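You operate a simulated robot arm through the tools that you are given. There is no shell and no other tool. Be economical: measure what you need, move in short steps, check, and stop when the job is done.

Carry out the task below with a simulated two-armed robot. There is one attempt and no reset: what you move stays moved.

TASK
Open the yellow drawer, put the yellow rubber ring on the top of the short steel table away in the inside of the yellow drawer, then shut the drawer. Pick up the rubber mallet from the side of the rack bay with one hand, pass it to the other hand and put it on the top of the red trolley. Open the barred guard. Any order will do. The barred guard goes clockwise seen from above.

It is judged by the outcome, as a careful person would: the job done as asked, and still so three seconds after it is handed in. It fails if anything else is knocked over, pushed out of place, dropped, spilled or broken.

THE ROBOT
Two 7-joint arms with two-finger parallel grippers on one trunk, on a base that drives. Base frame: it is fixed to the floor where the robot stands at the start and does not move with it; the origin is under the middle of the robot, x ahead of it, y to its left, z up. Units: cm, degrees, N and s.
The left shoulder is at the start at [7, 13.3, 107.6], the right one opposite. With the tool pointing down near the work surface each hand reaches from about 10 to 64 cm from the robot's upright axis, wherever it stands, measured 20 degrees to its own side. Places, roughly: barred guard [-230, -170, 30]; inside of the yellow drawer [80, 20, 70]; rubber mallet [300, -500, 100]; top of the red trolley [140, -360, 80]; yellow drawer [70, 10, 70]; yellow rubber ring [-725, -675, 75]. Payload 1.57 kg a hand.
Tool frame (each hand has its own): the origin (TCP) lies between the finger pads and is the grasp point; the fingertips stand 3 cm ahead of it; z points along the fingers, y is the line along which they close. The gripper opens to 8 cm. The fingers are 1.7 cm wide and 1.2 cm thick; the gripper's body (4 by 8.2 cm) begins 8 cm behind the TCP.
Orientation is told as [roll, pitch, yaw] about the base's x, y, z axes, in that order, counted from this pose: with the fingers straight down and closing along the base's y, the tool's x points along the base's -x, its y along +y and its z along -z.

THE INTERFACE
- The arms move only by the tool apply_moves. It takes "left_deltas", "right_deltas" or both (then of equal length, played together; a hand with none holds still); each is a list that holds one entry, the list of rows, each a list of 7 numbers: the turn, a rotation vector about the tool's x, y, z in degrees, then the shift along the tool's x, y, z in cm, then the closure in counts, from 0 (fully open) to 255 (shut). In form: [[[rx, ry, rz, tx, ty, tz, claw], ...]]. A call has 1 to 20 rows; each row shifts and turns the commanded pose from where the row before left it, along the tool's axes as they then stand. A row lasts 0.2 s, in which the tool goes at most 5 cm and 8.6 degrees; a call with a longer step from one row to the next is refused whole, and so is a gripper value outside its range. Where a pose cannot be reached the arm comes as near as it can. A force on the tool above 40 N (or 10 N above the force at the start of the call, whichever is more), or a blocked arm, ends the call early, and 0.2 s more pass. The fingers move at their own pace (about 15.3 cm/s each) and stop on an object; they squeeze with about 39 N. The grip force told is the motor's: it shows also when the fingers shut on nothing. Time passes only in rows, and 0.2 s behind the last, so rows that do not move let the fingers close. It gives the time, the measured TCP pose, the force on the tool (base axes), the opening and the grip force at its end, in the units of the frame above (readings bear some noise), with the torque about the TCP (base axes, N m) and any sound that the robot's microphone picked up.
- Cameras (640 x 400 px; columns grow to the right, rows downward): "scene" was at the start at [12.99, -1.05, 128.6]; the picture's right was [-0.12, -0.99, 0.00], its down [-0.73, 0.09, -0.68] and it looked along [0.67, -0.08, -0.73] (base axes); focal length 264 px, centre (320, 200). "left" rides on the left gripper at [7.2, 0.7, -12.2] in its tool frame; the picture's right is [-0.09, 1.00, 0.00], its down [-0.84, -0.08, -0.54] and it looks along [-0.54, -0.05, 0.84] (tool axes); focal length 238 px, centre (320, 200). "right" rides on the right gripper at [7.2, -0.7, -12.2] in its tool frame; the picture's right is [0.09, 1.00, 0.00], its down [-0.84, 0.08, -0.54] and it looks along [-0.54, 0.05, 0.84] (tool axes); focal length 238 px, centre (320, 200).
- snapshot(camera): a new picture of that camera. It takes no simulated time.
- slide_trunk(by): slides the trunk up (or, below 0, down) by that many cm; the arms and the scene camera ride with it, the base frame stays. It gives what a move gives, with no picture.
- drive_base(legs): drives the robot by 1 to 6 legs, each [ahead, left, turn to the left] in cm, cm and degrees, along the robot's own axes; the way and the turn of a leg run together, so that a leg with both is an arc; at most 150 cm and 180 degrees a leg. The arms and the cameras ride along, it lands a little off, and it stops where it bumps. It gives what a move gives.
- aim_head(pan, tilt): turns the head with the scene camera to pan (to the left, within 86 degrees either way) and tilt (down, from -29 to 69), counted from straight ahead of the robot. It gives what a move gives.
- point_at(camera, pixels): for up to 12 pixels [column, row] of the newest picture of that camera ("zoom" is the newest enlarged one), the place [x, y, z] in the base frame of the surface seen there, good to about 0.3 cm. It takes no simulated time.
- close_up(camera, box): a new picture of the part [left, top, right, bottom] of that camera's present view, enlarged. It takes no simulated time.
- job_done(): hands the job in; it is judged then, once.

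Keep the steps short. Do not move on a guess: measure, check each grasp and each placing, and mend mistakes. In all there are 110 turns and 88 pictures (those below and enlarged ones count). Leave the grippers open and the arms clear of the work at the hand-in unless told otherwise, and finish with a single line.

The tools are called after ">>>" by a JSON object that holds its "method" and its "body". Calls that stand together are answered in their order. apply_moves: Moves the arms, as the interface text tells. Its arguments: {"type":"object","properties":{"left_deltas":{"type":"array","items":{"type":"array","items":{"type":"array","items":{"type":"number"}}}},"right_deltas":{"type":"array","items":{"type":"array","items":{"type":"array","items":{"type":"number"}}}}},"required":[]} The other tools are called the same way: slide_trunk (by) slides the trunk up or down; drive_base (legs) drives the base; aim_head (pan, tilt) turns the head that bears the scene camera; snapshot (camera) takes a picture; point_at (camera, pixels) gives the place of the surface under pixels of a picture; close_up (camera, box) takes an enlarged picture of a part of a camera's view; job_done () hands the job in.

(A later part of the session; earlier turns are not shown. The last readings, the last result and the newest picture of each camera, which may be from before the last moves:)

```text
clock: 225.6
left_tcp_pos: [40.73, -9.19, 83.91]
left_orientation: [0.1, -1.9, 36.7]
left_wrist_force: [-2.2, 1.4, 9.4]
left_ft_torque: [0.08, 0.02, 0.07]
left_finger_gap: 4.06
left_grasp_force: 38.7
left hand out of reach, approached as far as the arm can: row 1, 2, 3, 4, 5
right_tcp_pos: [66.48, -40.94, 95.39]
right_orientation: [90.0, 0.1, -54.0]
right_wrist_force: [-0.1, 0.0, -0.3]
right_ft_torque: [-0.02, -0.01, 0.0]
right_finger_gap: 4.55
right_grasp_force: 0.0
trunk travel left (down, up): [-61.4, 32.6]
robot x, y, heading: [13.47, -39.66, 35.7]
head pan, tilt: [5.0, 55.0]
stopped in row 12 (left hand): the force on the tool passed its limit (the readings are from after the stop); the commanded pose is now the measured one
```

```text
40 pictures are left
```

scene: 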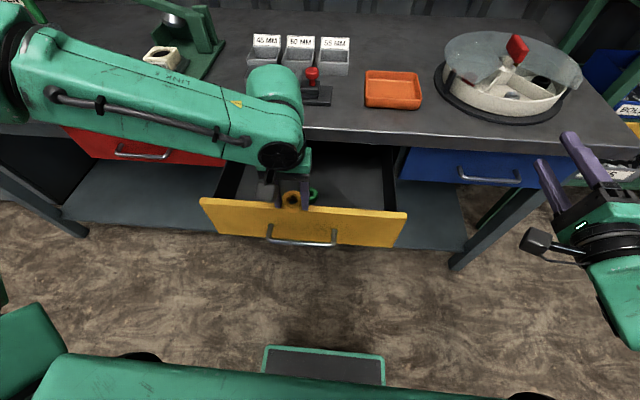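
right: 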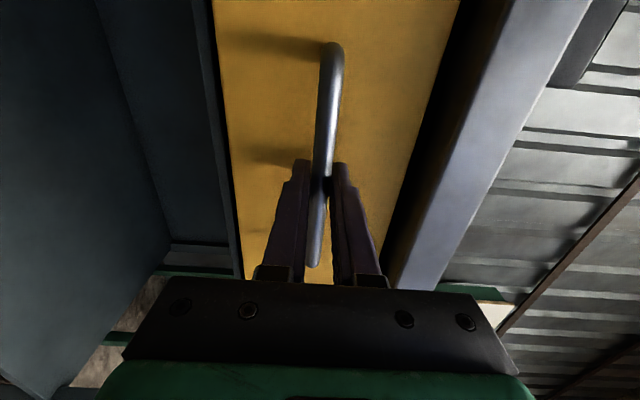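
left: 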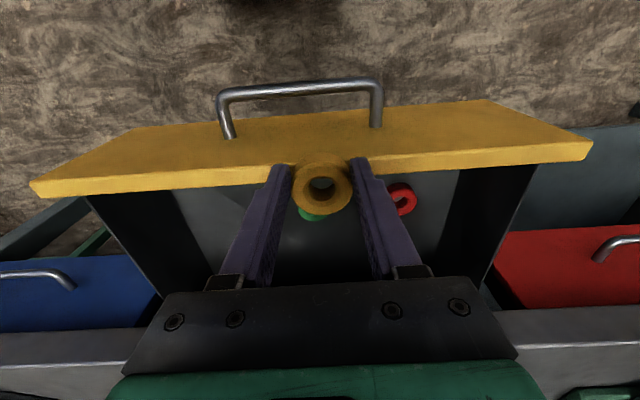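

The ring touched the drawer front's top edge because the sideways move had been cut short by reach. No harm was done. I'll lift 5 cm, move over to the free floor, and check before descending.

>>> {"method": "apply_moves", "body": {"left_deltas": [[[0, 0, 0, 0, 0, -2.5, 255], [0, 0, 0, 0, 0, -2.5, 255], [0, 1.0, 0, -1.9, -2.9, 0, 255], [0, 0, 0, -1.9, -2.9, 0, 255], [0, 0, 0, -1.9, -2.9, 0, 255], [0, 0, 0, -1.9, -2.9, 0, 255]]]}}

>>> {"method": "snapshot", "body": {"camera": "left"}}

```text
clock: 227.0
left_tcp_pos: [44.82, -10.14, 89.24]
left_orientation: [0.1, -0.9, 36.7]
left_wrist_force: [-0.1, 0.0, -0.4]
left_ft_torque: [-0.01, 0.02, -0.01]
left_finger_gap: 4.08
left_grasp_force: 39.6
left hand out of reach, approached as far as the arm can: row 4, 5, 6
right_tcp_pos: [66.74, -40.8, 95.39]
right_orientation: [89.9, 0.2, -54.0]
right_wrist_force: [-0.4, -0.2, -0.2]
right_ft_torque: [-0.02, 0.01, 0.0]
right_finger_gap: 4.53
right_grasp_force: 0.0
trunk travel left (down, up): [-61.4, 32.6]
robot x, y, heading: [13.53, -39.69, 35.9]
head pan, tilt: [5.0, 55.0]
```

```text
39 pictures are left
```

left: 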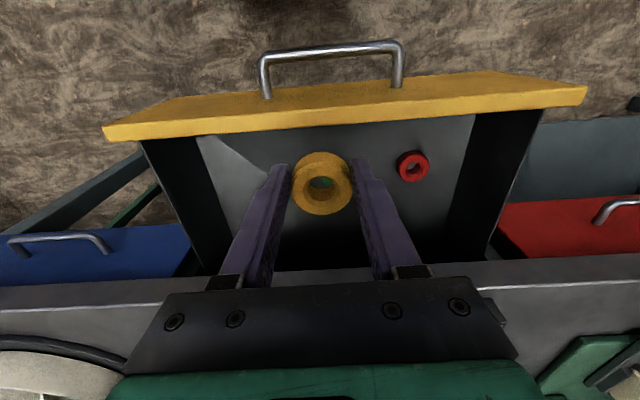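

The arm is at its inward limit, so I'll use the base: right 9.5 and ahead 4.

>>> {"method": "drive_base", "body": {"legs": [[4, -9.5, 0]]}}

>>> {"method": "snapshot", "body": {"camera": "left"}}

```text
clock: 228.2
left_tcp_pos: [53.7, -15.46, 89.21]
left_orientation: [-0.1, -0.8, 36.7]
left_wrist_force: [0.0, 0.0, -0.1]
left_ft_torque: [0.05, 0.03, 0.01]
left_finger_gap: 4.05
left_grasp_force: 38.8
right_tcp_pos: [75.33, -46.28, 95.46]
right_orientation: [89.9, 0.1, -53.9]
right_wrist_force: [0.0, -0.1, -0.3]
right_ft_torque: [-0.01, 0.02, 0.02]
right_finger_gap: 4.55
right_grasp_force: 0.1
trunk travel left (down, up): [-61.4, 32.6]
robot x, y, heading: [22.69, -44.84, 36.3]
head pan, tilt: [5.0, 55.0]
```

```text
38 pictures are left
```

left: 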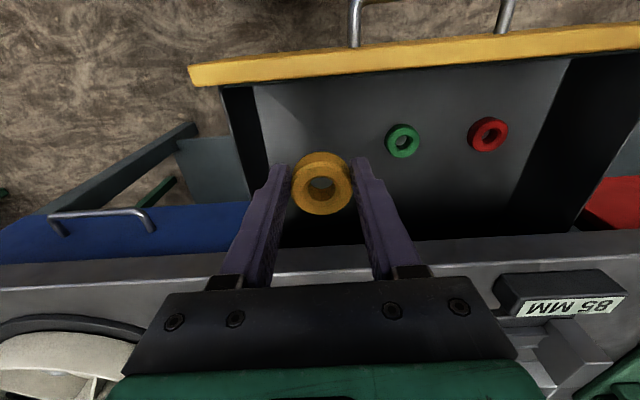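

The ring is over free floor, right of the green one. I'll descend 16.2 cm to set it down.

>>> {"method": "apply_moves", "body": {"left_deltas": [[[0, 0, 0, 0, 0, 4, 255], [0, 0, 0, 0, 0, 4, 255], [0, 0, 0, 0, 0, 4, 255], [0, 0, 0, 0, 0, 2.5, 255], [0, 0, 0, 0, 0, 1, 255], [0, 0, 0, 0, 0, 0.7, 255]]]}}

>>> {"method": "snapshot", "body": {"camera": "left"}}

```text
clock: 229.6
left_tcp_pos: [49.67, -13.42, 74.99]
left_orientation: [-0.1, -0.9, 36.6]
left_wrist_force: [-0.2, -0.1, -0.2]
left_ft_torque: [0.02, -0.01, 0.0]
left_finger_gap: 4.03
left_grasp_force: 39.0
left hand out of reach, approached as far as the arm can: row 1, 2, 3, 4, 5, 6
right_tcp_pos: [75.43, -46.12, 95.48]
right_orientation: [89.9, 0.1, -53.9]
right_wrist_force: [-0.2, 1.1, 0.0]
right_ft_torque: [0.0, -0.05, -0.03]
right_finger_gap: 4.55
right_grasp_force: 0.1
trunk travel left (down, up): [-61.4, 32.6]
robot x, y, heading: [22.84, -44.94, 36.0]
head pan, tilt: [5.0, 55.0]
```

```text
37 pictures are left
```

left: 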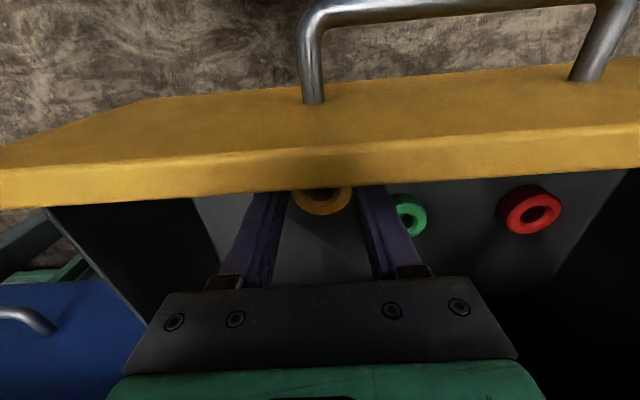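

The hand is inside the drawer at n≈32, z 75, clear of the other rings. I'll use the trunk for the last 2.1 cm.

>>> {"method": "slide_trunk", "body": {"by": -2.1}}

```text
clock: 230.2
left_tcp_pos: [49.77, -13.51, 72.77]
left_orientation: [-0.1, -0.9, 36.7]
left_wrist_force: [-0.1, 0.0, 0.4]
left_ft_torque: [0.01, 0.02, -0.03]
left_finger_gap: 4.05
left_grasp_force: 39.0
right_tcp_pos: [75.41, -46.23, 93.26]
right_orientation: [89.8, 0.1, -54.0]
right_wrist_force: [0.4, 0.3, 0.4]
right_ft_torque: [-0.04, -0.03, -0.01]
right_finger_gap: 4.56
right_grasp_force: 0.1
trunk travel left (down, up): [-59.3, 34.7]
robot x, y, heading: [22.31, -44.92, 36.1]
head pan, tilt: [5.0, 55.0]
```

>>> {"method": "slide_trunk", "body": {"by": -0.5}}

```text
clock: 230.8
left_tcp_pos: [49.75, -13.52, 72.4]
left_orientation: [-0.2, -0.9, 36.7]
left_wrist_force: [-0.4, 0.4, -0.1]
left_ft_torque: [0.01, -0.01, 0.0]
left_finger_gap: 4.05
left_grasp_force: 39.3
right_tcp_pos: [75.35, -46.23, 92.85]
right_orientation: [89.9, 0.1, -53.9]
right_wrist_force: [0.4, -0.8, 0.5]
right_ft_torque: [0.05, -0.01, 0.01]
right_finger_gap: 4.57
right_grasp_force: 0.2
trunk travel left (down, up): [-58.8, 35.2]
robot x, y, heading: [22.55, -45.03, 36.4]
head pan, tilt: [5.0, 55.0]
```

>>> {"method": "slide_trunk", "body": {"by": -0.5}}

>>> {"method": "apply_moves", "body": {"left_deltas": [[[0, 0, 0, 0, 0, 0, 80], [0, 0, 0, 0, 0, 0, 80], [0, 0, 0, 0, 0, -3, 80], [0, 0, 0, 0, 0, -4, 80], [0, 0, 0, 0, 0, -4, 80], [0, 0, 0, 0, 0, -4, 80], [0, 0, 0, 0, 0, -4, 80], [0, 0, 0, 0, 0, -4, 80]]]}}

>>> {"method": "snapshot", "body": {"camera": "left"}}

```text
clock: 231.3
left_tcp_pos: [49.8, -13.43, 72.16]
left_orientation: [-0.1, -1.4, 36.7]
left_wrist_force: [-1.2, 4.9, 24.7]
left_ft_torque: [0.52, -0.46, 0.11]
left_finger_gap: 4.07
left_grasp_force: 38.7
right_tcp_pos: [75.34, -46.34, 92.36]
right_orientation: [90.1, 0.1, -53.9]
right_wrist_force: [0.1, -0.1, 0.0]
right_ft_torque: [-0.01, 0.0, -0.03]
right_finger_gap: 4.53
right_grasp_force: 0.0
trunk travel left (down, up): [-58.3, 35.7]
robot x, y, heading: [22.58, -45.07, 35.9]
head pan, tilt: [5.0, 55.0]
```

```text
clock: 233.1
left_tcp_pos: [49.33, -13.57, 94.73]
left_orientation: [-0.1, -1.0, 36.8]
left_wrist_force: [0.8, 0.3, 0.1]
left_ft_torque: [0.0, 0.03, 0.0]
left_finger_gap: 5.47
left_grasp_force: 0.1
right_tcp_pos: [75.39, -46.21, 92.28]
right_orientation: [90.0, 0.1, -53.9]
right_wrist_force: [-0.9, 0.3, -1.0]
right_ft_torque: [-0.01, 0.01, -0.01]
right_finger_gap: 4.56
right_grasp_force: 0.0
trunk travel left (down, up): [-58.3, 35.7]
robot x, y, heading: [22.36, -44.97, 36.0]
head pan, tilt: [5.0, 55.0]
```

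```text
36 pictures are left
```

left: 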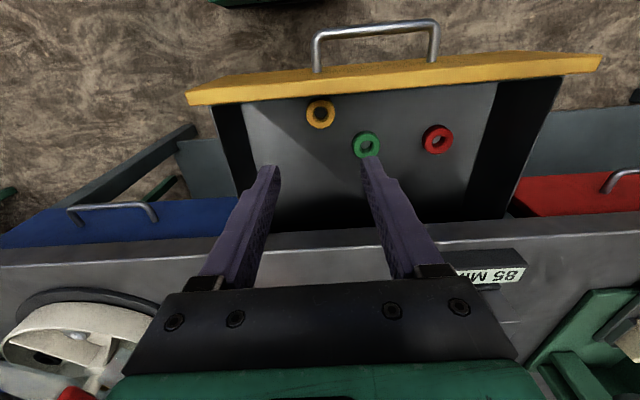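

The yellow ring lies in the drawer with the others undisturbed. To shut the drawer, I'll back up 35 cm and make a horizontal fist with the left hand. I'll also draw the right hand back.

>>> {"method": "drive_base", "body": {"legs": [[-35, 0, 0], [0, 6, 0]]}}

>>> {"method": "apply_moves", "body": {"left_deltas": [[[0, -8.2, 0, 0, 0, 0, 255], [0, -8.2, 0, 0, 0, 0, 255], [0, -8.2, 0, 0, 0, 0, 255], [0, -8.2, 0, 0, 0, 0, 255], [0, -8.2, 0, 0, 0, 0, 255], [0, -8.2, 0, 0, 0, 0, 255], [0, -8.2, 0, 0, 0, 0, 255], [0, -8.2, 0, 0, 0, 0, 255], [0, -8.2, 0, 0, 0, 0, 255], [0, -8.2, 0, 0, 0, 0, 255], [0, -7, 0, 0, 0, 0, 255], [0, 0, 0, 0, 0, 4, 255], [0, 0, 0, 0, 0, 4, 255], [0, 0, 0, 0, 0, 4, 255], [0, 0, 0, 0, 0, 3, 255]]], "right_deltas": [[[0, 0, 0, 0, 0, -3, 128], [0, 0, 0, 0, 0, -3, 128], [0, 0, 0, 0, 0, -3, 128], [0, 0, 0, 0, 0, 0, 128], [0, 0, 0, 0, 0, 0, 128], [0, 0, 0, 0, 0, 0, 128], [0, 0, 0, 0, 0, 0, 128], [0, 0, 0, 0, 0, 0, 128], [0, 0, 0, 0, 0, 0, 128], [0, 0, 0, 0, 0, 0, 128], [0, 0, 0, 0, 0, 0, 128], [0, 0, 0, 0, 0, 0, 128], [0, 0, 0, 0, 0, 0, 128], [0, 0, 0, 0, 0, 0, 128], [0, 0, 0, 0, 0, 0, 128]]]}}

>>> {"method": "slide_trunk", "body": {"by": -18}}

>>> {"method": "snapshot", "body": {"camera": "scene"}}

```text
clock: 236.0
left_tcp_pos: [17.48, -29.46, 94.71]
left_orientation: [-0.2, -0.8, 36.5]
left_wrist_force: [0.1, 0.0, 0.7]
left_ft_torque: [-0.01, 0.01, 0.0]
left_finger_gap: 5.5
left_grasp_force: 0.1
right_tcp_pos: [43.49, -62.06, 92.31]
right_orientation: [89.8, 0.1, -54.0]
right_wrist_force: [0.4, -0.5, 0.1]
right_ft_torque: [-0.02, -0.02, -0.01]
right_finger_gap: 4.56
right_grasp_force: 0.0
trunk travel left (down, up): [-58.3, 35.7]
robot x, y, heading: [-9.38, -60.7, 36.0]
head pan, tilt: [5.0, 55.0]
```

```text
clock: 239.2
left_tcp_pos: [29.34, -21.19, 93.23]
left_orientation: [-0.1, -50.1, 36.6]
left_wrist_force: [0.0, -1.0, -0.2]
left_ft_torque: [-0.01, 0.0, -0.02]
left_finger_gap: 0.0
left_grasp_force: 21.5
left hand out of reach, approached as far as the arm can: row 4, 5, 6, 7, 8, 9, 10, 11
right_tcp_pos: [37.34, -68.19, 91.52]
right_orientation: [89.9, 0.1, -53.9]
right_wrist_force: [-0.3, -0.3, -0.3]
right_ft_torque: [0.02, 0.03, 0.02]
right_finger_gap: 4.0
right_grasp_force: 0.1
right hand out of reach, approached as far as the arm can: row 2, 3
trunk travel left (down, up): [-58.3, 35.7]
robot x, y, heading: [-9.42, -60.51, 35.9]
head pan, tilt: [5.0, 55.0]
```

```text
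clock: 241.2
left_tcp_pos: [29.4, -21.35, 75.37]
left_orientation: [-0.1, -50.1, 36.6]
left_wrist_force: [-0.4, -0.9, 0.3]
left_ft_torque: [0.03, -0.01, -0.02]
left_finger_gap: 0.02
left_grasp_force: 21.9
right_tcp_pos: [37.37, -68.21, 73.59]
right_orientation: [89.9, 0.1, -53.9]
right_wrist_force: [-0.3, -0.1, 0.3]
right_ft_torque: [0.01, 0.01, 0.0]
right_finger_gap: 4.0
right_grasp_force: 0.0
trunk travel left (down, up): [-40.3, 53.7]
robot x, y, heading: [-9.43, -60.62, 36.1]
head pan, tilt: [5.0, 55.0]
```

```text
35 pictures are left
```

scene: 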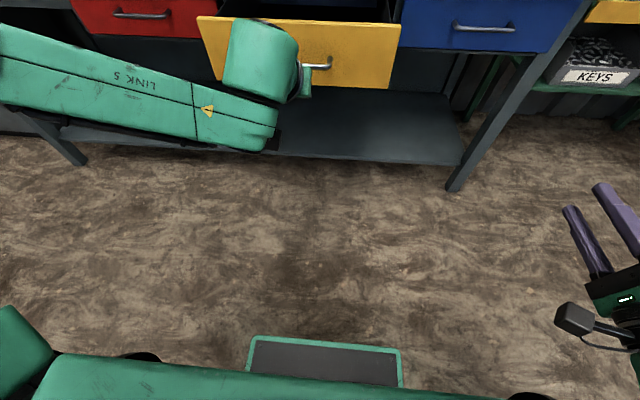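

The left pitch stopped at 50°. The hand is further out now, so I'll try finishing the pitch.

>>> {"method": "apply_moves", "body": {"left_deltas": [[[0, -7.5, 0, 0, 0, 0, 255], [0, -7.5, 0, 0, 0, 0, 255], [0, -7.5, 0, 0, 0, 0, 255], [0, -7.5, 0, 0, 0, 0, 255], [0, -7, 0, 0, 0, 0, 255]]]}}

>>> {"method": "snapshot", "body": {"camera": "left"}}

```text
clock: 242.4
left_tcp_pos: [29.41, -21.28, 75.29]
left_orientation: [-2.8, -87.1, 39.6]
left_wrist_force: [-0.1, -0.1, -0.4]
left_ft_torque: [0.01, -0.01, 0.01]
left_finger_gap: 0.01
left_grasp_force: 21.3
right_tcp_pos: [37.29, -68.26, 73.57]
right_orientation: [89.9, 0.0, -53.9]
right_wrist_force: [-0.3, -0.1, -0.1]
right_ft_torque: [-0.02, 0.01, -0.01]
right_finger_gap: 3.98
right_grasp_force: 0.1
trunk travel left (down, up): [-40.3, 53.7]
robot x, y, heading: [-9.27, -60.57, 36.0]
head pan, tilt: [5.0, 55.0]
```

```text
34 pictures are left
```

left: 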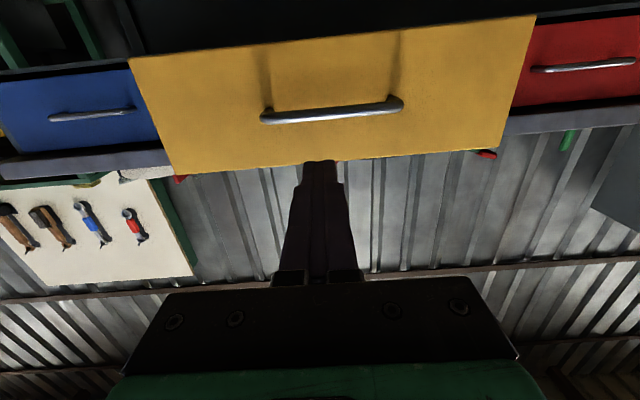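

The fist is horizontal, facing the drawer centre. I'll raise 1.6 cm to push above the handle bar, then drive ahead to close the drawer.

>>> {"method": "slide_trunk", "body": {"by": 1.6}}

>>> {"method": "drive_base", "body": {"legs": [[34, 0, 0]]}}

>>> {"method": "aim_head", "body": {"pan": 0, "tilt": 60}}

>>> {"method": "snapshot", "body": {"camera": "scene"}}

```text
clock: 243.0
left_tcp_pos: [29.29, -21.32, 76.96]
left_orientation: [-1.6, -87.1, 38.0]
left_wrist_force: [0.0, -0.3, -0.1]
left_ft_torque: [0.04, -0.04, -0.02]
left_finger_gap: 0.0
left_grasp_force: 21.1
right_tcp_pos: [37.37, -68.23, 75.0]
right_orientation: [89.8, 0.1, -53.9]
right_wrist_force: [-0.6, -0.2, 0.6]
right_ft_torque: [0.01, -0.01, 0.02]
right_finger_gap: 3.97
right_grasp_force: 0.1
trunk travel left (down, up): [-41.9, 52.1]
robot x, y, heading: [-9.74, -60.81, 36.1]
head pan, tilt: [5.0, 55.0]
```

```text
clock: 245.2
left_tcp_pos: [57.02, -1.38, 76.91]
left_orientation: [-1.4, -87.0, 37.8]
left_wrist_force: [1.0, 1.0, 0.6]
left_ft_torque: [0.03, 0.01, 0.02]
left_finger_gap: 0.04
left_grasp_force: 21.6
right_tcp_pos: [64.71, -48.44, 75.24]
right_orientation: [89.9, 0.1, -54.1]
right_wrist_force: [1.1, 0.3, 0.5]
right_ft_torque: [0.02, 0.0, -0.02]
right_finger_gap: 3.99
right_grasp_force: 0.1
trunk travel left (down, up): [-41.9, 52.1]
robot x, y, heading: [18.02, -40.83, 36.0]
head pan, tilt: [5.0, 55.0]
```

```text
clock: 245.9
left_tcp_pos: [56.89, -1.57, 76.9]
left_orientation: [-1.5, -87.0, 37.9]
left_wrist_force: [-0.1, -0.3, 0.2]
left_ft_torque: [0.03, 0.01, -0.01]
left_finger_gap: 0.01
left_grasp_force: 21.2
right_tcp_pos: [64.75, -48.36, 75.15]
right_orientation: [89.8, 0.2, -54.2]
right_wrist_force: [0.0, -0.8, -0.3]
right_ft_torque: [-0.02, 0.0, 0.02]
right_finger_gap: 4.01
right_grasp_force: 0.0
trunk travel left (down, up): [-41.9, 52.1]
robot x, y, heading: [17.97, -40.88, 35.9]
head pan, tilt: [0.0, 60.0]
```

```text
33 pictures are left
```

scene: 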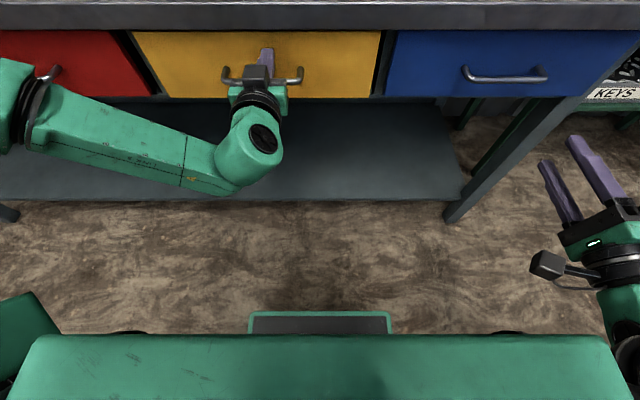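

Nearly shut. I'll push the last bit with the arm in small steps until it stops.

>>> {"method": "apply_moves", "body": {"left_deltas": [[[0, 0, 0, 0, 0, 0.7, 255], [0, 0, 0, 0, 0, 0.6, 255], [0, 0, 0, 0, 0, 0.5, 255], [0, 0, 0, 0, 0, 0.5, 255], [0, 0, 0, 0, 0, 0, 255]]]}}

>>> {"method": "close_up", "body": {"camera": "scene", "box": [100, 0, 440, 120]}}

>>> {"method": "point_at", "body": {"camera": "zoom", "pixels": [[120, 150], [490, 150], [40, 120], [600, 120], [520, 100]]}}

```text
clock: 246.7
left_tcp_pos: [57.63, -0.94, 76.78]
left_orientation: [-1.9, -87.0, 38.0]
left_wrist_force: [-21.3, -9.8, 5.2]
left_ft_torque: [0.13, -0.25, 0.16]
left_finger_gap: 0.0
left_grasp_force: 21.1
right_tcp_pos: [64.34, -48.58, 75.34]
right_orientation: [90.2, -0.1, -53.9]
right_wrist_force: [-0.5, 0.1, 0.8]
right_ft_torque: [-0.01, 0.02, -0.02]
right_finger_gap: 4.0
right_grasp_force: 0.1
trunk travel left (down, up): [-41.9, 52.1]
robot x, y, heading: [17.88, -40.99, 36.1]
head pan, tilt: [0.0, 60.0]
stopped in row 3 (left hand): the force on the tool passed its limit (the readings are from after the stop); the commanded pose is now the measured one
```

```text
1.88 times, centred on (270, 60) of scene
```

zoom: 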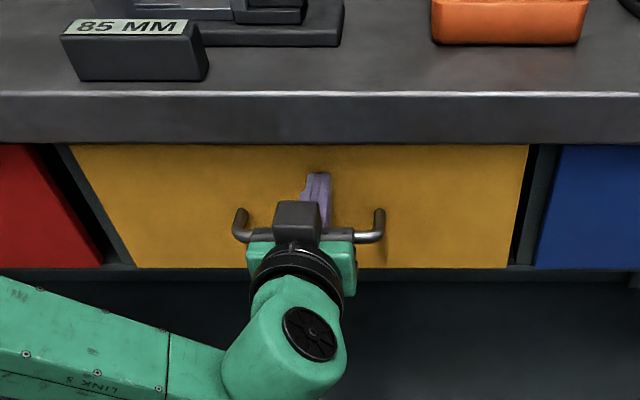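

```text
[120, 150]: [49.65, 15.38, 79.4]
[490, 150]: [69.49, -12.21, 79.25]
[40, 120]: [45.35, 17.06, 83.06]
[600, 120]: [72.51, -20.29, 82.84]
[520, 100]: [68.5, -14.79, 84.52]
```

The drawer is fully shut: the face is back at its original plane and it met the stop. I'll back off and return both hands to fingers-down.

>>> {"method": "drive_base", "body": {"legs": [[-45, 0, 0]]}}

>>> {"method": "slide_trunk", "body": {"by": 23}}

>>> {"method": "apply_moves", "body": {"right_deltas": [[[0, 0, -8.2, 0, 0, 0, 0], [0, 0, -8.2, 0, 0, 0, 0], [0, 0, -8.2, 0, 0, 0, 0], [0, 0, -8.2, 0, 0, 0, 0], [0, 0, -8.2, 0, 0, 0, 0], [0, 0, -8.2, 0, 0, 0, 0], [0, 0, -8.2, 0, 0, 0, 0], [0, 0, -8.2, 0, 0, 0, 0], [0, 0, -8.2, 0, 0, 0, 0], [0, 0, -8.2, 0, 0, 0, 0], [0, 0, -8, 0, 0, 0, 0]]], "left_deltas": [[[0, 8, 0, 0, 0, 0, 0], [0, 8, 0, 0, 0, 0, 0], [0, 8, 0, 0, 0, 0, 0], [0, 8, 0, 0, 0, 0, 0], [0, 8, 0, 0, 0, 0, 0], [0, 8, 0, 0, 0, 0, 0], [0, 8, 0, 0, 0, 0, 0], [0, 8, 0, 0, 0, 0, 0], [0, 8, 0, 0, 0, 0, 0], [0, 8, 0, 0, 0, 0, 0], [0, 7, 0, 0, 0, 0, 0]]]}}

>>> {"method": "apply_moves", "body": {"right_deltas": [[[0, 8.2, 0, 0, 0, 0, 0], [0, 8.2, 0, 0, 0, 0, 0], [0, 8.2, 0, 0, 0, 0, 0], [0, 8.2, 0, 0, 0, 0, 0], [0, 8.2, 0, 0, 0, 0, 0], [0, 8.2, 0, 0, 0, 0, 0], [0, 8.2, 0, 0, 0, 0, 0], [0, 8.2, 0, 0, 0, 0, 0], [0, 8.2, 0, 0, 0, 0, 0], [0, 8.2, 0, 0, 0, 0, 0], [0, 8, 0, 0, 0, 0, 0]]]}}

>>> {"method": "drive_base", "body": {"legs": [[0, 0, -90]]}}

>>> {"method": "aim_head", "body": {"pan": 0, "tilt": 15}}

>>> {"method": "snapshot", "body": {"camera": "scene"}}

```text
clock: 249.4
left_tcp_pos: [21.57, -27.12, 76.55]
left_orientation: [-0.1, -86.6, 36.4]
left_wrist_force: [0.0, 0.8, 0.4]
left_ft_torque: [0.0, -0.01, -0.01]
left_finger_gap: 0.0
left_grasp_force: 21.0
right_tcp_pos: [28.36, -74.8, 75.17]
right_orientation: [89.9, 0.1, -54.1]
right_wrist_force: [-0.4, -0.1, 0.4]
right_ft_torque: [0.03, -0.02, -0.02]
right_finger_gap: 4.0
right_grasp_force: 0.0
trunk travel left (down, up): [-41.9, 52.1]
robot x, y, heading: [-18.12, -67.11, 35.9]
head pan, tilt: [0.0, 60.0]
```

```text
clock: 251.8
left_tcp_pos: [21.64, -27.07, 99.53]
left_orientation: [0.0, -86.5, 36.3]
left_wrist_force: [0.5, 0.1, 0.0]
left_ft_torque: [-0.01, -0.01, 0.04]
left_finger_gap: 0.02
left_grasp_force: 21.1
right_tcp_pos: [28.28, -74.82, 98.12]
right_orientation: [89.8, 0.1, -54.0]
right_wrist_force: [0.1, -0.3, -0.4]
right_ft_torque: [-0.02, 0.01, -0.01]
right_finger_gap: 3.99
right_grasp_force: 0.1
trunk travel left (down, up): [-64.9, 29.1]
robot x, y, heading: [-18.52, -66.96, 36.1]
head pan, tilt: [0.0, 60.0]
```

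```text
clock: 254.2
left_tcp_pos: [14.89, -26.44, 98.77]
left_orientation: [-0.1, 0.4, 36.2]
left_wrist_force: [0.3, 0.2, -0.8]
left_ft_torque: [0.01, -0.01, -0.01]
left_finger_gap: 7.99
left_grasp_force: 0.1
left hand out of reach, approached as far as the arm can: row 8, 9, 10, 11
right_tcp_pos: [28.93, -75.23, 97.99]
right_orientation: [59.9, -89.9, -23.5]
right_wrist_force: [0.1, -0.2, 0.4]
right_ft_torque: [-0.01, 0.01, -0.04]
right_finger_gap: 7.99
right_grasp_force: 0.0
right hand out of reach, approached as far as the arm can: row 11
trunk travel left (down, up): [-64.9, 29.1]
robot x, y, heading: [-18.31, -67.49, 36.0]
head pan, tilt: [0.0, 60.0]
```

```text
clock: 256.6
left_tcp_pos: [15.14, -26.4, 98.66]
left_orientation: [-0.2, 0.3, 36.2]
left_wrist_force: [0.5, 0.3, -1.0]
left_ft_torque: [-0.03, 0.0, -0.01]
left_finger_gap: 8.02
left_grasp_force: 0.1
right_tcp_pos: [31.35, -72.62, 96.55]
right_orientation: [-0.2, -2.6, 34.3]
right_wrist_force: [-0.6, 0.5, -0.5]
right_ft_torque: [-0.05, 0.05, -0.02]
right_finger_gap: 8.0
right_grasp_force: 0.0
right hand out of reach, approached as far as the arm can: row 1, 2, 3, 4, 5
trunk travel left (down, up): [-64.9, 29.1]
robot x, y, heading: [-18.5, -67.25, 35.5]
head pan, tilt: [0.0, 60.0]
```

```text
clock: 260.8
left_tcp_pos: [22.5, -100.69, 98.71]
left_orientation: [-0.1, 0.2, -53.5]
left_wrist_force: [-0.5, -0.2, 0.0]
left_ft_torque: [0.03, -0.01, 0.01]
left_finger_gap: 7.96
left_grasp_force: 0.0
right_tcp_pos: [-23.71, -117.12, 96.71]
right_orientation: [-0.2, -2.7, -55.4]
right_wrist_force: [-0.9, -1.5, 0.4]
right_ft_torque: [0.0, 0.03, -0.01]
right_finger_gap: 8.0
right_grasp_force: 0.0
trunk travel left (down, up): [-64.9, 29.1]
robot x, y, heading: [-18.57, -67.63, -53.8]
head pan, tilt: [0.0, 60.0]
```

```text
clock: 261.9
left_tcp_pos: [22.43, -100.71, 98.73]
left_orientation: [-0.2, 0.2, -53.5]
left_wrist_force: [0.2, 0.4, 0.0]
left_ft_torque: [0.0, 0.03, 0.0]
left_finger_gap: 8.01
left_grasp_force: 0.1
right_tcp_pos: [-23.81, -117.25, 96.67]
right_orientation: [-0.2, -2.8, -55.5]
right_wrist_force: [-0.5, 0.4, -0.2]
right_ft_torque: [0.02, -0.01, 0.0]
right_finger_gap: 8.0
right_grasp_force: 0.1
trunk travel left (down, up): [-64.9, 29.1]
robot x, y, heading: [-18.26, -66.9, -53.9]
head pan, tilt: [0.0, 15.0]
```

```text
31 pictures are left
```

scene: 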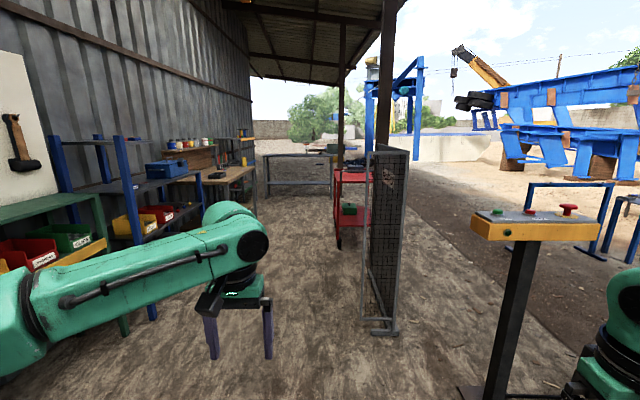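

I'll measure landmarks along the aisle and zoom toward the mallet's direction (col≈320).

>>> {"method": "close_up", "body": {"camera": "scene", "box": [220, 120, 420, 245]}}

>>> {"method": "point_at", "body": {"camera": "scene", "pixels": [[337, 248], [335, 172], [370, 170], [362, 325], [395, 330], [195, 235], [152, 315], [266, 195], [330, 192], [247, 200], [325, 155]]}}

```text
3.20 times, centred on (320, 182) of scene
```

zoom: 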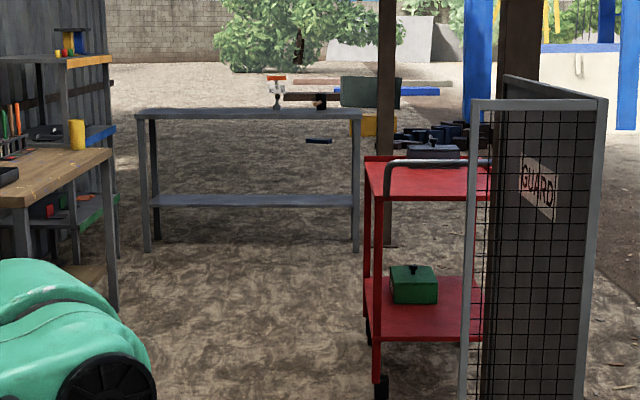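

```text
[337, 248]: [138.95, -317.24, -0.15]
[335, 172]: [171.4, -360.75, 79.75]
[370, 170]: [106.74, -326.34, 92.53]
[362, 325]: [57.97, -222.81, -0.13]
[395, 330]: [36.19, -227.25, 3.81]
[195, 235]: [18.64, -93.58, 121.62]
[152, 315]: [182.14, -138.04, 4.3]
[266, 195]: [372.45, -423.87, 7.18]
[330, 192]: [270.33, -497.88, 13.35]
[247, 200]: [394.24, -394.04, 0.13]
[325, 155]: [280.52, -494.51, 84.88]
```

I'll go to the waypoint (170,-240), between the shelves and the mesh panel, then look again.

>>> {"method": "drive_base", "body": {"legs": [[0, 0, 11.3], [150, 0, 0], [100, 0, 0], [0, 0, -18]]}}

>>> {"method": "aim_head", "body": {"pan": 8, "tilt": 20}}

>>> {"method": "snapshot", "body": {"camera": "scene"}}

```text
clock: 275.9
left_tcp_pos: [200.15, -277.65, 98.72]
left_orientation: [-0.2, 0.2, -60.9]
left_wrist_force: [0.1, -0.9, -0.3]
left_ft_torque: [-0.04, 0.0, -0.01]
left_finger_gap: 7.98
left_grasp_force: 0.0
right_tcp_pos: [152.39, -288.14, 96.64]
right_orientation: [-0.3, -2.6, -62.9]
right_wrist_force: [0.4, 0.7, 0.1]
right_ft_torque: [-0.01, -0.01, -0.01]
right_finger_gap: 7.99
right_grasp_force: 0.0
trunk travel left (down, up): [-64.9, 29.1]
robot x, y, heading: [164.08, -239.26, -61.3]
head pan, tilt: [0.0, 15.0]
```

```text
clock: 276.6
left_tcp_pos: [200.08, -277.77, 98.68]
left_orientation: [-0.1, 0.2, -60.9]
left_wrist_force: [-1.0, 0.1, 0.1]
left_ft_torque: [0.02, -0.03, -0.01]
left_finger_gap: 8.0
left_grasp_force: 0.0
right_tcp_pos: [152.27, -288.23, 96.71]
right_orientation: [-0.2, -2.7, -62.8]
right_wrist_force: [-0.6, -0.2, 0.1]
right_ft_torque: [-0.06, 0.02, -0.01]
right_finger_gap: 8.0
right_grasp_force: 0.1
trunk travel left (down, up): [-64.9, 29.1]
robot x, y, heading: [163.48, -239.3, -61.3]
head pan, tilt: [8.0, 20.0]
```

```text
29 pictures are left
```

scene: 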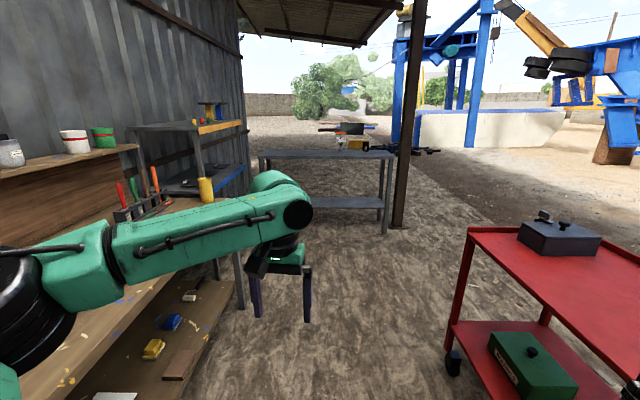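

>>> {"method": "close_up", "body": {"camera": "scene", "box": [300, 110, 450, 220]}}

>>> {"method": "point_at", "body": {"camera": "scene", "pixels": [[350, 128], [335, 132], [384, 230], [390, 158], [262, 155], [400, 225], [240, 305], [470, 232], [520, 240], [452, 370], [355, 142], [215, 170]]}}

```text
3.64 times, centred on (375, 165) of scene
```

zoom: 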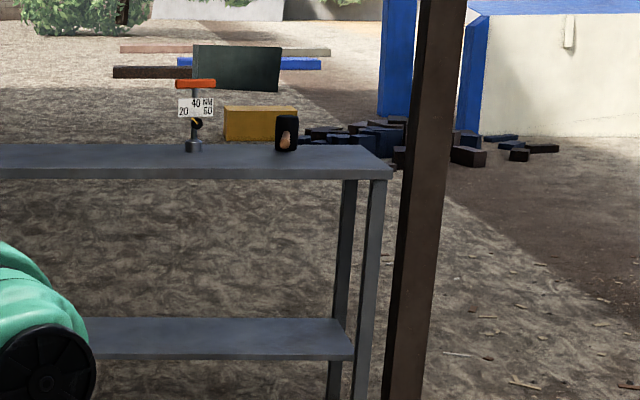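

```text
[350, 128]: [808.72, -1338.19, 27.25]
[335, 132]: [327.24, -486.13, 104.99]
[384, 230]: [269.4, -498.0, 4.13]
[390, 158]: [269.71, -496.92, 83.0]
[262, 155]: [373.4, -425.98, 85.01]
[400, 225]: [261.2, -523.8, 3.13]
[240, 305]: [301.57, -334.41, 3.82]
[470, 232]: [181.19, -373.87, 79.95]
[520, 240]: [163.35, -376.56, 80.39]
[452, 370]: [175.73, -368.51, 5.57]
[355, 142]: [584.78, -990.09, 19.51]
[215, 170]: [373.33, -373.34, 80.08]
```

The dark object at zoom (287,133) on the steel bench may be the mallet seen end-on. I'll measure it.

>>> {"method": "point_at", "body": {"camera": "zoom", "pixels": [[287, 122], [287, 148], [287, 140], [194, 150], [195, 84], [260, 150], [330, 165]]}}

>>> {"method": "close_up", "body": {"camera": "scene", "box": [335, 120, 405, 165]}}

```text
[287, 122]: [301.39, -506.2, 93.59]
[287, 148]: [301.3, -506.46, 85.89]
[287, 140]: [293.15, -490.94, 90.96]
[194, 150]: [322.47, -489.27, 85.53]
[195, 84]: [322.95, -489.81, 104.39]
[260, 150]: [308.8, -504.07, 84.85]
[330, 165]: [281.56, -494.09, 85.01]
```

```text
8.89 times, centred on (370, 142) of scene
```

zoom: 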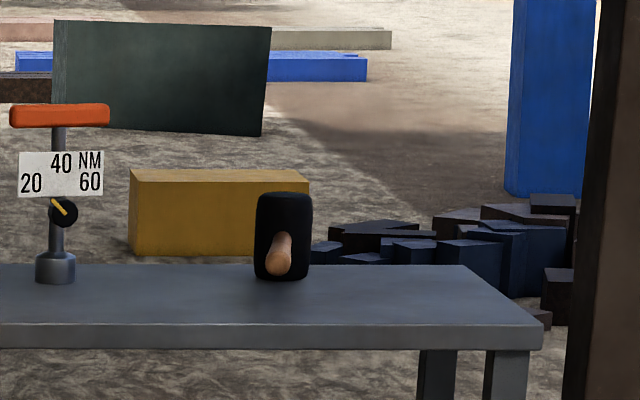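

The mallet stands on its black head at (301,-506). Its wooden handle points toward us, with the end at (293,-491) and z≈90. I'll drive up in front of it, stopping a little short.

>>> {"method": "drive_base", "body": {"legs": [[120, 12, 0], [100, -7, 0]]}}

>>> {"method": "aim_head", "body": {"pan": -5, "tilt": 40}}

>>> {"method": "snapshot", "body": {"camera": "scene"}}

```text
clock: 287.5
left_tcp_pos: [308.95, -468.87, 98.66]
left_orientation: [-0.1, 0.3, -61.6]
left_wrist_force: [0.9, 0.5, -0.7]
left_ft_torque: [-0.01, 0.01, -0.01]
left_finger_gap: 7.99
left_grasp_force: 0.1
right_tcp_pos: [261.12, -478.88, 96.7]
right_orientation: [-0.2, -2.8, -63.4]
right_wrist_force: [0.0, 0.3, -0.1]
right_ft_torque: [0.01, 0.01, -0.01]
right_finger_gap: 8.0
right_grasp_force: 0.0
trunk travel left (down, up): [-64.9, 29.1]
robot x, y, heading: [273.02, -430.04, -61.6]
head pan, tilt: [8.0, 20.0]
```

```text
clock: 288.4
left_tcp_pos: [308.87, -468.87, 98.68]
left_orientation: [-0.1, 0.2, -61.5]
left_wrist_force: [0.5, -0.5, 0.1]
left_ft_torque: [0.02, 0.01, 0.0]
left_finger_gap: 8.0
left_grasp_force: 0.0
right_tcp_pos: [261.12, -478.89, 96.57]
right_orientation: [-0.2, -2.7, -63.4]
right_wrist_force: [0.2, -0.1, -0.1]
right_ft_torque: [0.02, 0.0, 0.0]
right_finger_gap: 8.01
right_grasp_force: 0.0
trunk travel left (down, up): [-64.9, 29.1]
robot x, y, heading: [272.99, -430.41, -61.8]
head pan, tilt: [-5.0, 40.0]
```

```text
26 pictures are left
```

scene: 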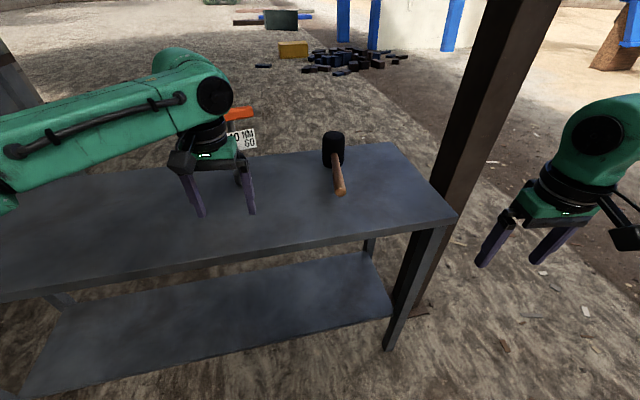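

>>> {"method": "close_up", "body": {"camera": "scene", "box": [305, 120, 365, 205]}}

>>> {"method": "point_at", "body": {"camera": "scene", "pixels": [[333, 133], [326, 160], [341, 161], [335, 160], [337, 172], [339, 183], [341, 192], [346, 191], [335, 184], [450, 222], [240, 185], [238, 115]]}}

```text
4.71 times, centred on (335, 162) of scene
```

zoom: 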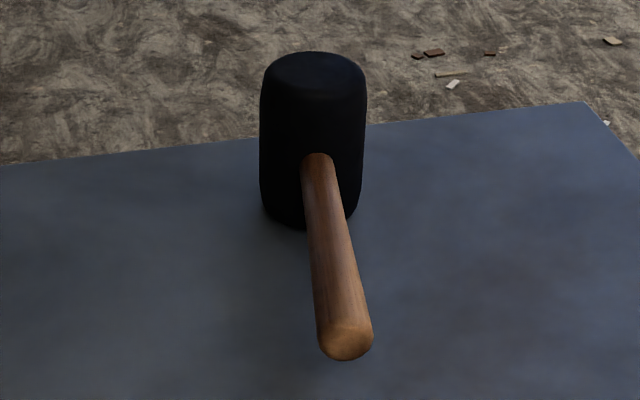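

```text
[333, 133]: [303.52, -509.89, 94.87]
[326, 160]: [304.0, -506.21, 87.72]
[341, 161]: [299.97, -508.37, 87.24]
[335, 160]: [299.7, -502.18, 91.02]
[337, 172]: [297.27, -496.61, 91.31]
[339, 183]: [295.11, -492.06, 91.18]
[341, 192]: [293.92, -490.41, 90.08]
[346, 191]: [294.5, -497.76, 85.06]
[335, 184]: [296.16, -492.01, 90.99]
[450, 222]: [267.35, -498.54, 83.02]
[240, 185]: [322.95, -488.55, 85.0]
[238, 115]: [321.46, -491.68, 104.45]
```

The handle axis runs from (294,-490.3) toward the head at about (302,-507.5), z≈90.1. The left hand would come near the torque gauge, so I'll pull it back first and then drive 16 cm ahead.

>>> {"method": "apply_moves", "body": {"left_deltas": [[[0, 0, 0, 3.6, 0, -2, 0], [0, 0, 0, 3.6, 0, -2, 0], [0, 0, 0, 3.6, 0, -2, 0], [0, 0, 0, 3.6, 0, -2, 0], [0, 0, 0, 3.6, 0, -2, 0]]], "right_deltas": [[[0, 0, 0, 0, 0, -2, 0], [0, 0, 0, 0, 0, -2, 0], [0, 0, 0, 0, 0, -2, 0], [0, 0, 0, 0, 0, -2, 0], [0, 0, 0, 0, 0, -2, 0]]]}}

>>> {"method": "drive_base", "body": {"legs": [[16, 0, 0]]}}

```text
clock: 289.6
left_tcp_pos: [300.31, -452.93, 108.78]
left_orientation: [-0.3, 0.2, -61.5]
left_wrist_force: [0.1, 0.2, 0.7]
left_ft_torque: [0.0, -0.01, -0.01]
left_finger_gap: 7.99
left_grasp_force: 0.0
right_tcp_pos: [260.84, -478.23, 106.76]
right_orientation: [-0.2, -2.8, -63.3]
right_wrist_force: [-0.5, 0.0, -0.5]
right_ft_torque: [-0.01, 0.0, 0.0]
right_finger_gap: 7.98
right_grasp_force: 0.0
trunk travel left (down, up): [-64.9, 29.1]
robot x, y, heading: [272.93, -430.37, -61.7]
head pan, tilt: [-5.0, 40.0]
```

```text
clock: 291.0
left_tcp_pos: [307.83, -467.41, 108.89]
left_orientation: [-0.1, 0.2, -61.7]
left_wrist_force: [-0.5, -0.1, -0.4]
left_ft_torque: [-0.01, 0.01, 0.03]
left_finger_gap: 8.0
left_grasp_force: 0.1
right_tcp_pos: [268.33, -492.38, 106.77]
right_orientation: [-0.2, -2.8, -63.5]
right_wrist_force: [-0.1, 0.1, -0.1]
right_ft_torque: [-0.03, 0.02, -0.02]
right_finger_gap: 8.02
right_grasp_force: 0.0
trunk travel left (down, up): [-64.9, 29.1]
robot x, y, heading: [280.99, -444.22, -62.1]
head pan, tilt: [-5.0, 40.0]
```

I'll move the right hand above the handle at about 10.5 cm from its end and check with the wrist camera.

>>> {"method": "apply_moves", "body": {"right_deltas": [[[0, 2.7, 0.7, -2.53, 2.98, 0, 0], [0, 0, 0, -2.53, 2.98, 0, 0], [0, 0, 0, -2.53, 2.98, 0, 0], [0, 0, 0, -2.53, 2.98, 0, 0], [0, 0, 0, -2.53, 2.98, 0, 0], [0, 0, 0, -2.53, 2.98, 0, 0], [0, 0, 0, -2.53, 2.98, 0, 0], [0, 0, 0, -2.53, 2.98, 0, 0]]]}}

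>>> {"method": "snapshot", "body": {"camera": "right"}}

```text
clock: 292.8
left_tcp_pos: [307.98, -467.61, 108.71]
left_orientation: [-0.1, 0.4, -61.5]
left_wrist_force: [0.7, 0.0, 0.3]
left_ft_torque: [0.01, -0.01, -0.02]
left_finger_gap: 7.98
left_grasp_force: 0.1
right_tcp_pos: [289.08, -497.31, 105.66]
right_orientation: [-0.2, -0.1, -64.2]
right_wrist_force: [-0.4, 0.5, -0.3]
right_ft_torque: [0.01, -0.03, 0.02]
right_finger_gap: 7.98
right_grasp_force: 0.1
right hand out of reach, approached as far as the arm can: row 6, 7, 8
trunk travel left (down, up): [-64.9, 29.1]
robot x, y, heading: [280.53, -444.11, -61.8]
head pan, tilt: [-5.0, 40.0]
```

```text
24 pictures are left
```

right: 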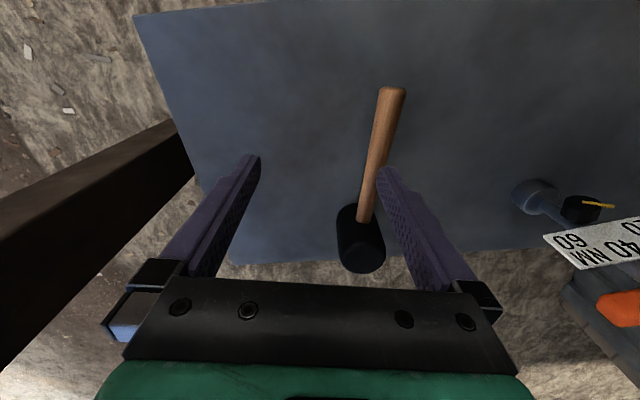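

The arm stopped at its inward limit. I'll shift the base left 7.2 and ahead 5.5 to bring the hand over the handle.

>>> {"method": "drive_base", "body": {"legs": [[5.5, 7.2, 0]]}}

>>> {"method": "snapshot", "body": {"camera": "right"}}

>>> {"method": "point_at", "body": {"camera": "right", "pixels": [[320, 120], [320, 150], [320, 180], [322, 210]]}}

```text
clock: 293.9
left_tcp_pos: [316.86, -468.82, 108.79]
left_orientation: [0.0, 0.2, -61.6]
left_wrist_force: [0.6, 0.8, 0.8]
left_ft_torque: [-0.01, 0.01, 0.0]
left_finger_gap: 8.0
left_grasp_force: 0.0
right_tcp_pos: [297.78, -498.65, 105.79]
right_orientation: [0.0, -0.1, -64.1]
right_wrist_force: [0.0, 0.5, -0.1]
right_ft_torque: [-0.02, 0.01, 0.0]
right_finger_gap: 8.01
right_grasp_force: 0.0
trunk travel left (down, up): [-64.9, 29.1]
robot x, y, heading: [289.41, -445.83, -62.0]
head pan, tilt: [-5.0, 40.0]
```

```text
23 pictures are left
```

right: 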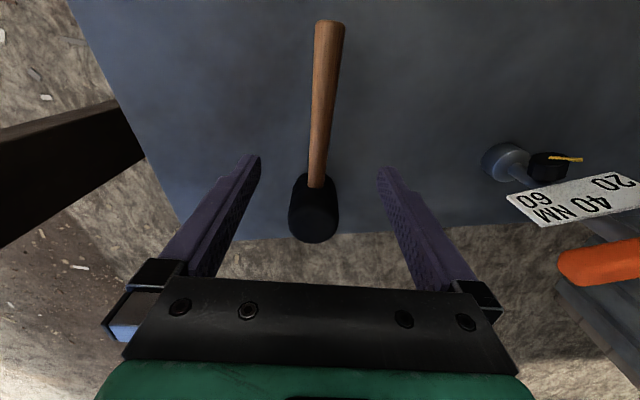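

```text
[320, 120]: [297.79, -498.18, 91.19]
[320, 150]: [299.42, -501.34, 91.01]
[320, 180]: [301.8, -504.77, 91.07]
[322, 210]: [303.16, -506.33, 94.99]
```

The handle is centred between the fingers. I'll move 2 cm toward the head and descend to z≈90.2.

>>> {"method": "apply_moves", "body": {"right_deltas": [[[0, 0, 0, -2, 0, 0, 0], [0, 0, 0, 0, 0, 3.9, 0], [0, 0, 0, 0, 0, 3.9, 0], [0, 0, 0, 0, 0, 3.9, 0], [0, 0, 0, 0, 0, 3.8, 0]]]}}

>>> {"method": "snapshot", "body": {"camera": "right"}}

```text
clock: 295.1
left_tcp_pos: [316.94, -469.02, 108.68]
left_orientation: [-0.2, 0.4, -61.6]
left_wrist_force: [1.0, 0.7, -0.4]
left_ft_torque: [-0.03, -0.02, -0.05]
left_finger_gap: 7.98
left_grasp_force: 0.0
right_tcp_pos: [297.86, -498.72, 90.1]
right_orientation: [0.0, -0.1, -64.3]
right_wrist_force: [-0.3, 0.0, 0.3]
right_ft_torque: [-0.01, 0.01, 0.02]
right_finger_gap: 8.01
right_grasp_force: 0.1
right hand out of reach, approached as far as the arm can: row 1
trunk travel left (down, up): [-64.9, 29.1]
robot x, y, heading: [290.05, -445.81, -62.1]
head pan, tilt: [-5.0, 40.0]
```

```text
22 pictures are left
```

right: 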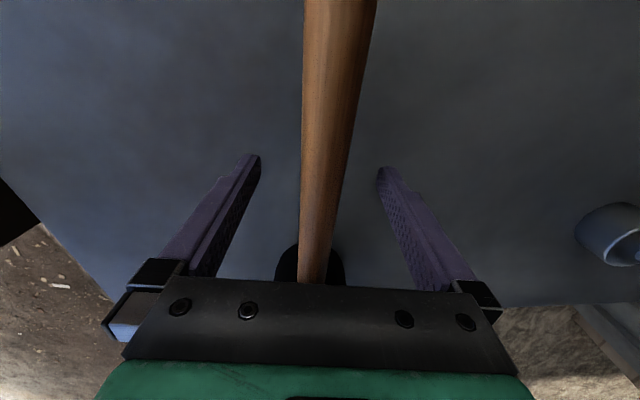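

Good height. I'll try again to go 2.3 cm nearer the head, then close.

>>> {"method": "apply_moves", "body": {"right_deltas": [[[0, 0, 0, -1.2, 0, 0, 0], [0, 0, 0, -1.1, 0, 0, 0], [0, 0, 0, 0, 0, 0, 255], [0, 0, 0, 0, 0, 0, 255], [0, 0, 0, 0, 0, 0, 255]]]}}

```text
clock: 296.3
left_tcp_pos: [316.92, -468.79, 108.85]
left_orientation: [-0.1, 0.2, -61.5]
left_wrist_force: [1.0, 0.7, 0.3]
left_ft_torque: [0.0, 0.02, 0.01]
left_finger_gap: 7.99
left_grasp_force: 0.1
right_tcp_pos: [298.83, -500.65, 90.34]
right_orientation: [0.1, -0.1, -64.2]
right_wrist_force: [2.1, 0.0, 0.2]
right_ft_torque: [0.03, -0.1, 0.21]
right_finger_gap: 2.46
right_grasp_force: 36.7
trunk travel left (down, up): [-64.9, 29.1]
robot x, y, heading: [289.74, -445.73, -61.7]
head pan, tilt: [-5.0, 40.0]
```

The handle is gripped (gap 2.46 cm). I'll lift with the trunk and check that it stays level.

>>> {"method": "slide_trunk", "body": {"by": 15}}

>>> {"method": "drive_base", "body": {"legs": [[-50, 0, 0]]}}

>>> {"method": "snapshot", "body": {"camera": "scene"}}

```text
clock: 298.0
left_tcp_pos: [316.81, -469.07, 123.75]
left_orientation: [-0.1, 0.3, -61.6]
left_wrist_force: [-0.1, -0.2, 0.5]
left_ft_torque: [0.0, -0.04, -0.04]
left_finger_gap: 8.0
left_grasp_force: 0.1
right_tcp_pos: [298.91, -500.83, 105.1]
right_orientation: [-0.1, -0.2, -64.2]
right_wrist_force: [-0.2, 0.2, -5.0]
right_ft_torque: [0.38, 0.18, 0.01]
right_finger_gap: 2.5
right_grasp_force: 36.4
trunk travel left (down, up): [-79.9, 14.1]
robot x, y, heading: [289.55, -445.63, -61.8]
head pan, tilt: [-5.0, 40.0]
```

```text
clock: 301.0
left_tcp_pos: [293.14, -424.65, 123.62]
left_orientation: [0.0, 0.3, -62.0]
left_wrist_force: [-0.8, -0.1, -0.2]
left_ft_torque: [0.02, -0.02, 0.01]
left_finger_gap: 8.0
left_grasp_force: 0.1
right_tcp_pos: [275.02, -456.49, 105.24]
right_orientation: [-0.1, 0.1, -64.7]
right_wrist_force: [0.1, -0.1, -4.9]
right_ft_torque: [0.38, 0.23, 0.01]
right_finger_gap: 2.47
right_grasp_force: 36.6
trunk travel left (down, up): [-79.9, 14.1]
robot x, y, heading: [265.93, -401.41, -62.6]
head pan, tilt: [-5.0, 40.0]
```

```text
21 pictures are left
```

scene: 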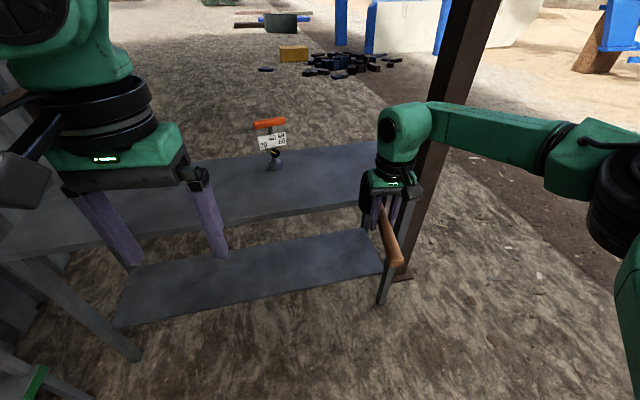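

The mallet is held level (about 0.5 kg). For the handover I'll bring it nearer my middle and turn it 45° clockwise, so the handle's free end points back-left toward the left hand.

>>> {"method": "apply_moves", "body": {"right_deltas": [[[0, 0, 0, 3, 0, 0, 255], [0, 0, 0, 3, 0, 0, 255], [0, 0, 0, 2, 2, 0, 255], [0, 0, 0, 0, 3, 0, 255], [0, 0, 0, 0, 3, 0, 255], [0, 0, 7.5, 0, 0, 0, 255], [0, 0, 7.5, 0, 0, 0, 255], [0, 0, 7.5, 0, 0, 0, 255], [0, 0, 7.5, 0, 0, 0, 255], [0, 0, 7.5, 0, 0, 0, 255], [0, 0, 7.5, 0, 0, 0, 255]]]}}

```text
clock: 303.4
left_tcp_pos: [293.15, -424.61, 123.69]
left_orientation: [-0.1, 0.3, -62.0]
left_wrist_force: [0.0, -0.2, 0.2]
left_ft_torque: [-0.02, -0.02, -0.02]
left_finger_gap: 7.99
left_grasp_force: 0.1
right_tcp_pos: [278.78, -445.62, 105.27]
right_orientation: [0.0, -0.1, -109.7]
right_wrist_force: [0.2, -0.4, -5.4]
right_ft_torque: [0.46, -0.13, 0.02]
right_finger_gap: 2.5
right_grasp_force: 36.4
trunk travel left (down, up): [-79.9, 14.1]
robot x, y, heading: [266.09, -401.18, -62.4]
head pan, tilt: [-5.0, 40.0]
```

All reached. Now I'll orient the left hand to match, with the same yaw and tilted 45°.

>>> {"method": "apply_moves", "body": {"left_deltas": [[[0, 0, 7.95, 0, 0, 0, 0], [0, 0, 7.95, 0, 0, 0, 0], [0, 0, 7.95, 0, 0, 0, 0], [0, 0, 7.95, 0, 0, 0, 0], [0, 0, 7.95, 0, 0, 0, 0], [0, 0, 7.95, 0, 0, 0, 0], [0, -7.5, 0, 0, 0, 0, 0], [0, -7.5, 0, 0, 0, 0, 0], [0, -7.5, 0, 0, 0, 0, 0], [0, -7.5, 0, 0, 0, 0, 0], [0, -7.5, 0, 0, 0, 0, 0], [0, -7.5, 0, 0, 0, 0, 0]]]}}

>>> {"method": "aim_head", "body": {"pan": 0, "tilt": 45}}

>>> {"method": "snapshot", "body": {"camera": "scene"}}

```text
clock: 306.0
left_tcp_pos: [293.26, -425.01, 124.69]
left_orientation: [0.0, -45.0, -109.9]
left_wrist_force: [0.1, 0.5, 0.9]
left_ft_torque: [-0.02, -0.01, 0.04]
left_finger_gap: 8.0
left_grasp_force: 0.1
left hand out of reach, approached as far as the arm can: row 11, 12
right_tcp_pos: [278.36, -445.47, 105.3]
right_orientation: [0.2, -0.1, -109.6]
right_wrist_force: [-0.6, 0.6, -4.0]
right_ft_torque: [0.43, -0.16, 0.01]
right_finger_gap: 2.48
right_grasp_force: 36.5
trunk travel left (down, up): [-79.9, 14.1]
robot x, y, heading: [266.11, -401.06, -62.5]
head pan, tilt: [-5.0, 40.0]
```

```text
clock: 306.6
left_tcp_pos: [293.52, -425.07, 124.51]
left_orientation: [-0.4, -44.8, -109.5]
left_wrist_force: [-0.2, 0.2, -0.2]
left_ft_torque: [0.01, 0.02, 0.01]
left_finger_gap: 8.01
left_grasp_force: 0.1
right_tcp_pos: [278.63, -445.58, 105.23]
right_orientation: [0.0, -0.2, -109.6]
right_wrist_force: [0.1, 0.2, -4.9]
right_ft_torque: [0.41, -0.14, 0.02]
right_finger_gap: 2.49
right_grasp_force: 36.6
trunk travel left (down, up): [-79.9, 14.1]
robot x, y, heading: [265.97, -401.03, -62.5]
head pan, tilt: [0.0, 45.0]
```

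```text
20 pictures are left
```

scene: 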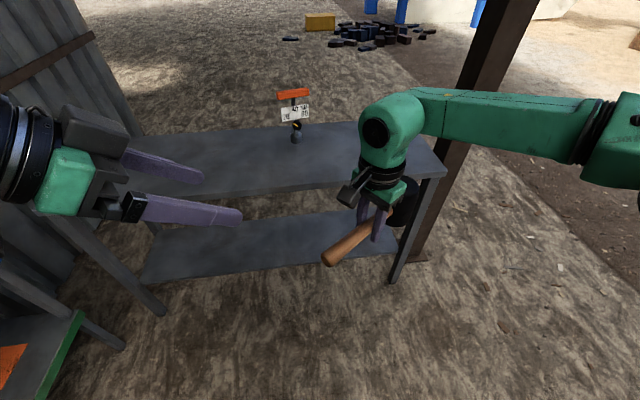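

The handle end shows at (330,257). I'll measure it for the left grasp.

>>> {"method": "point_at", "body": {"camera": "scene", "pixels": [[328, 258], [336, 250], [348, 240], [358, 232], [366, 226]]}}

```text
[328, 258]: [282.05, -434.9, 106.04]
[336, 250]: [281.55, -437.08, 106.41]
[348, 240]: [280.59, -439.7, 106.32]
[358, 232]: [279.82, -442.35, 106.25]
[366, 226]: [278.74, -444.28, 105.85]
```

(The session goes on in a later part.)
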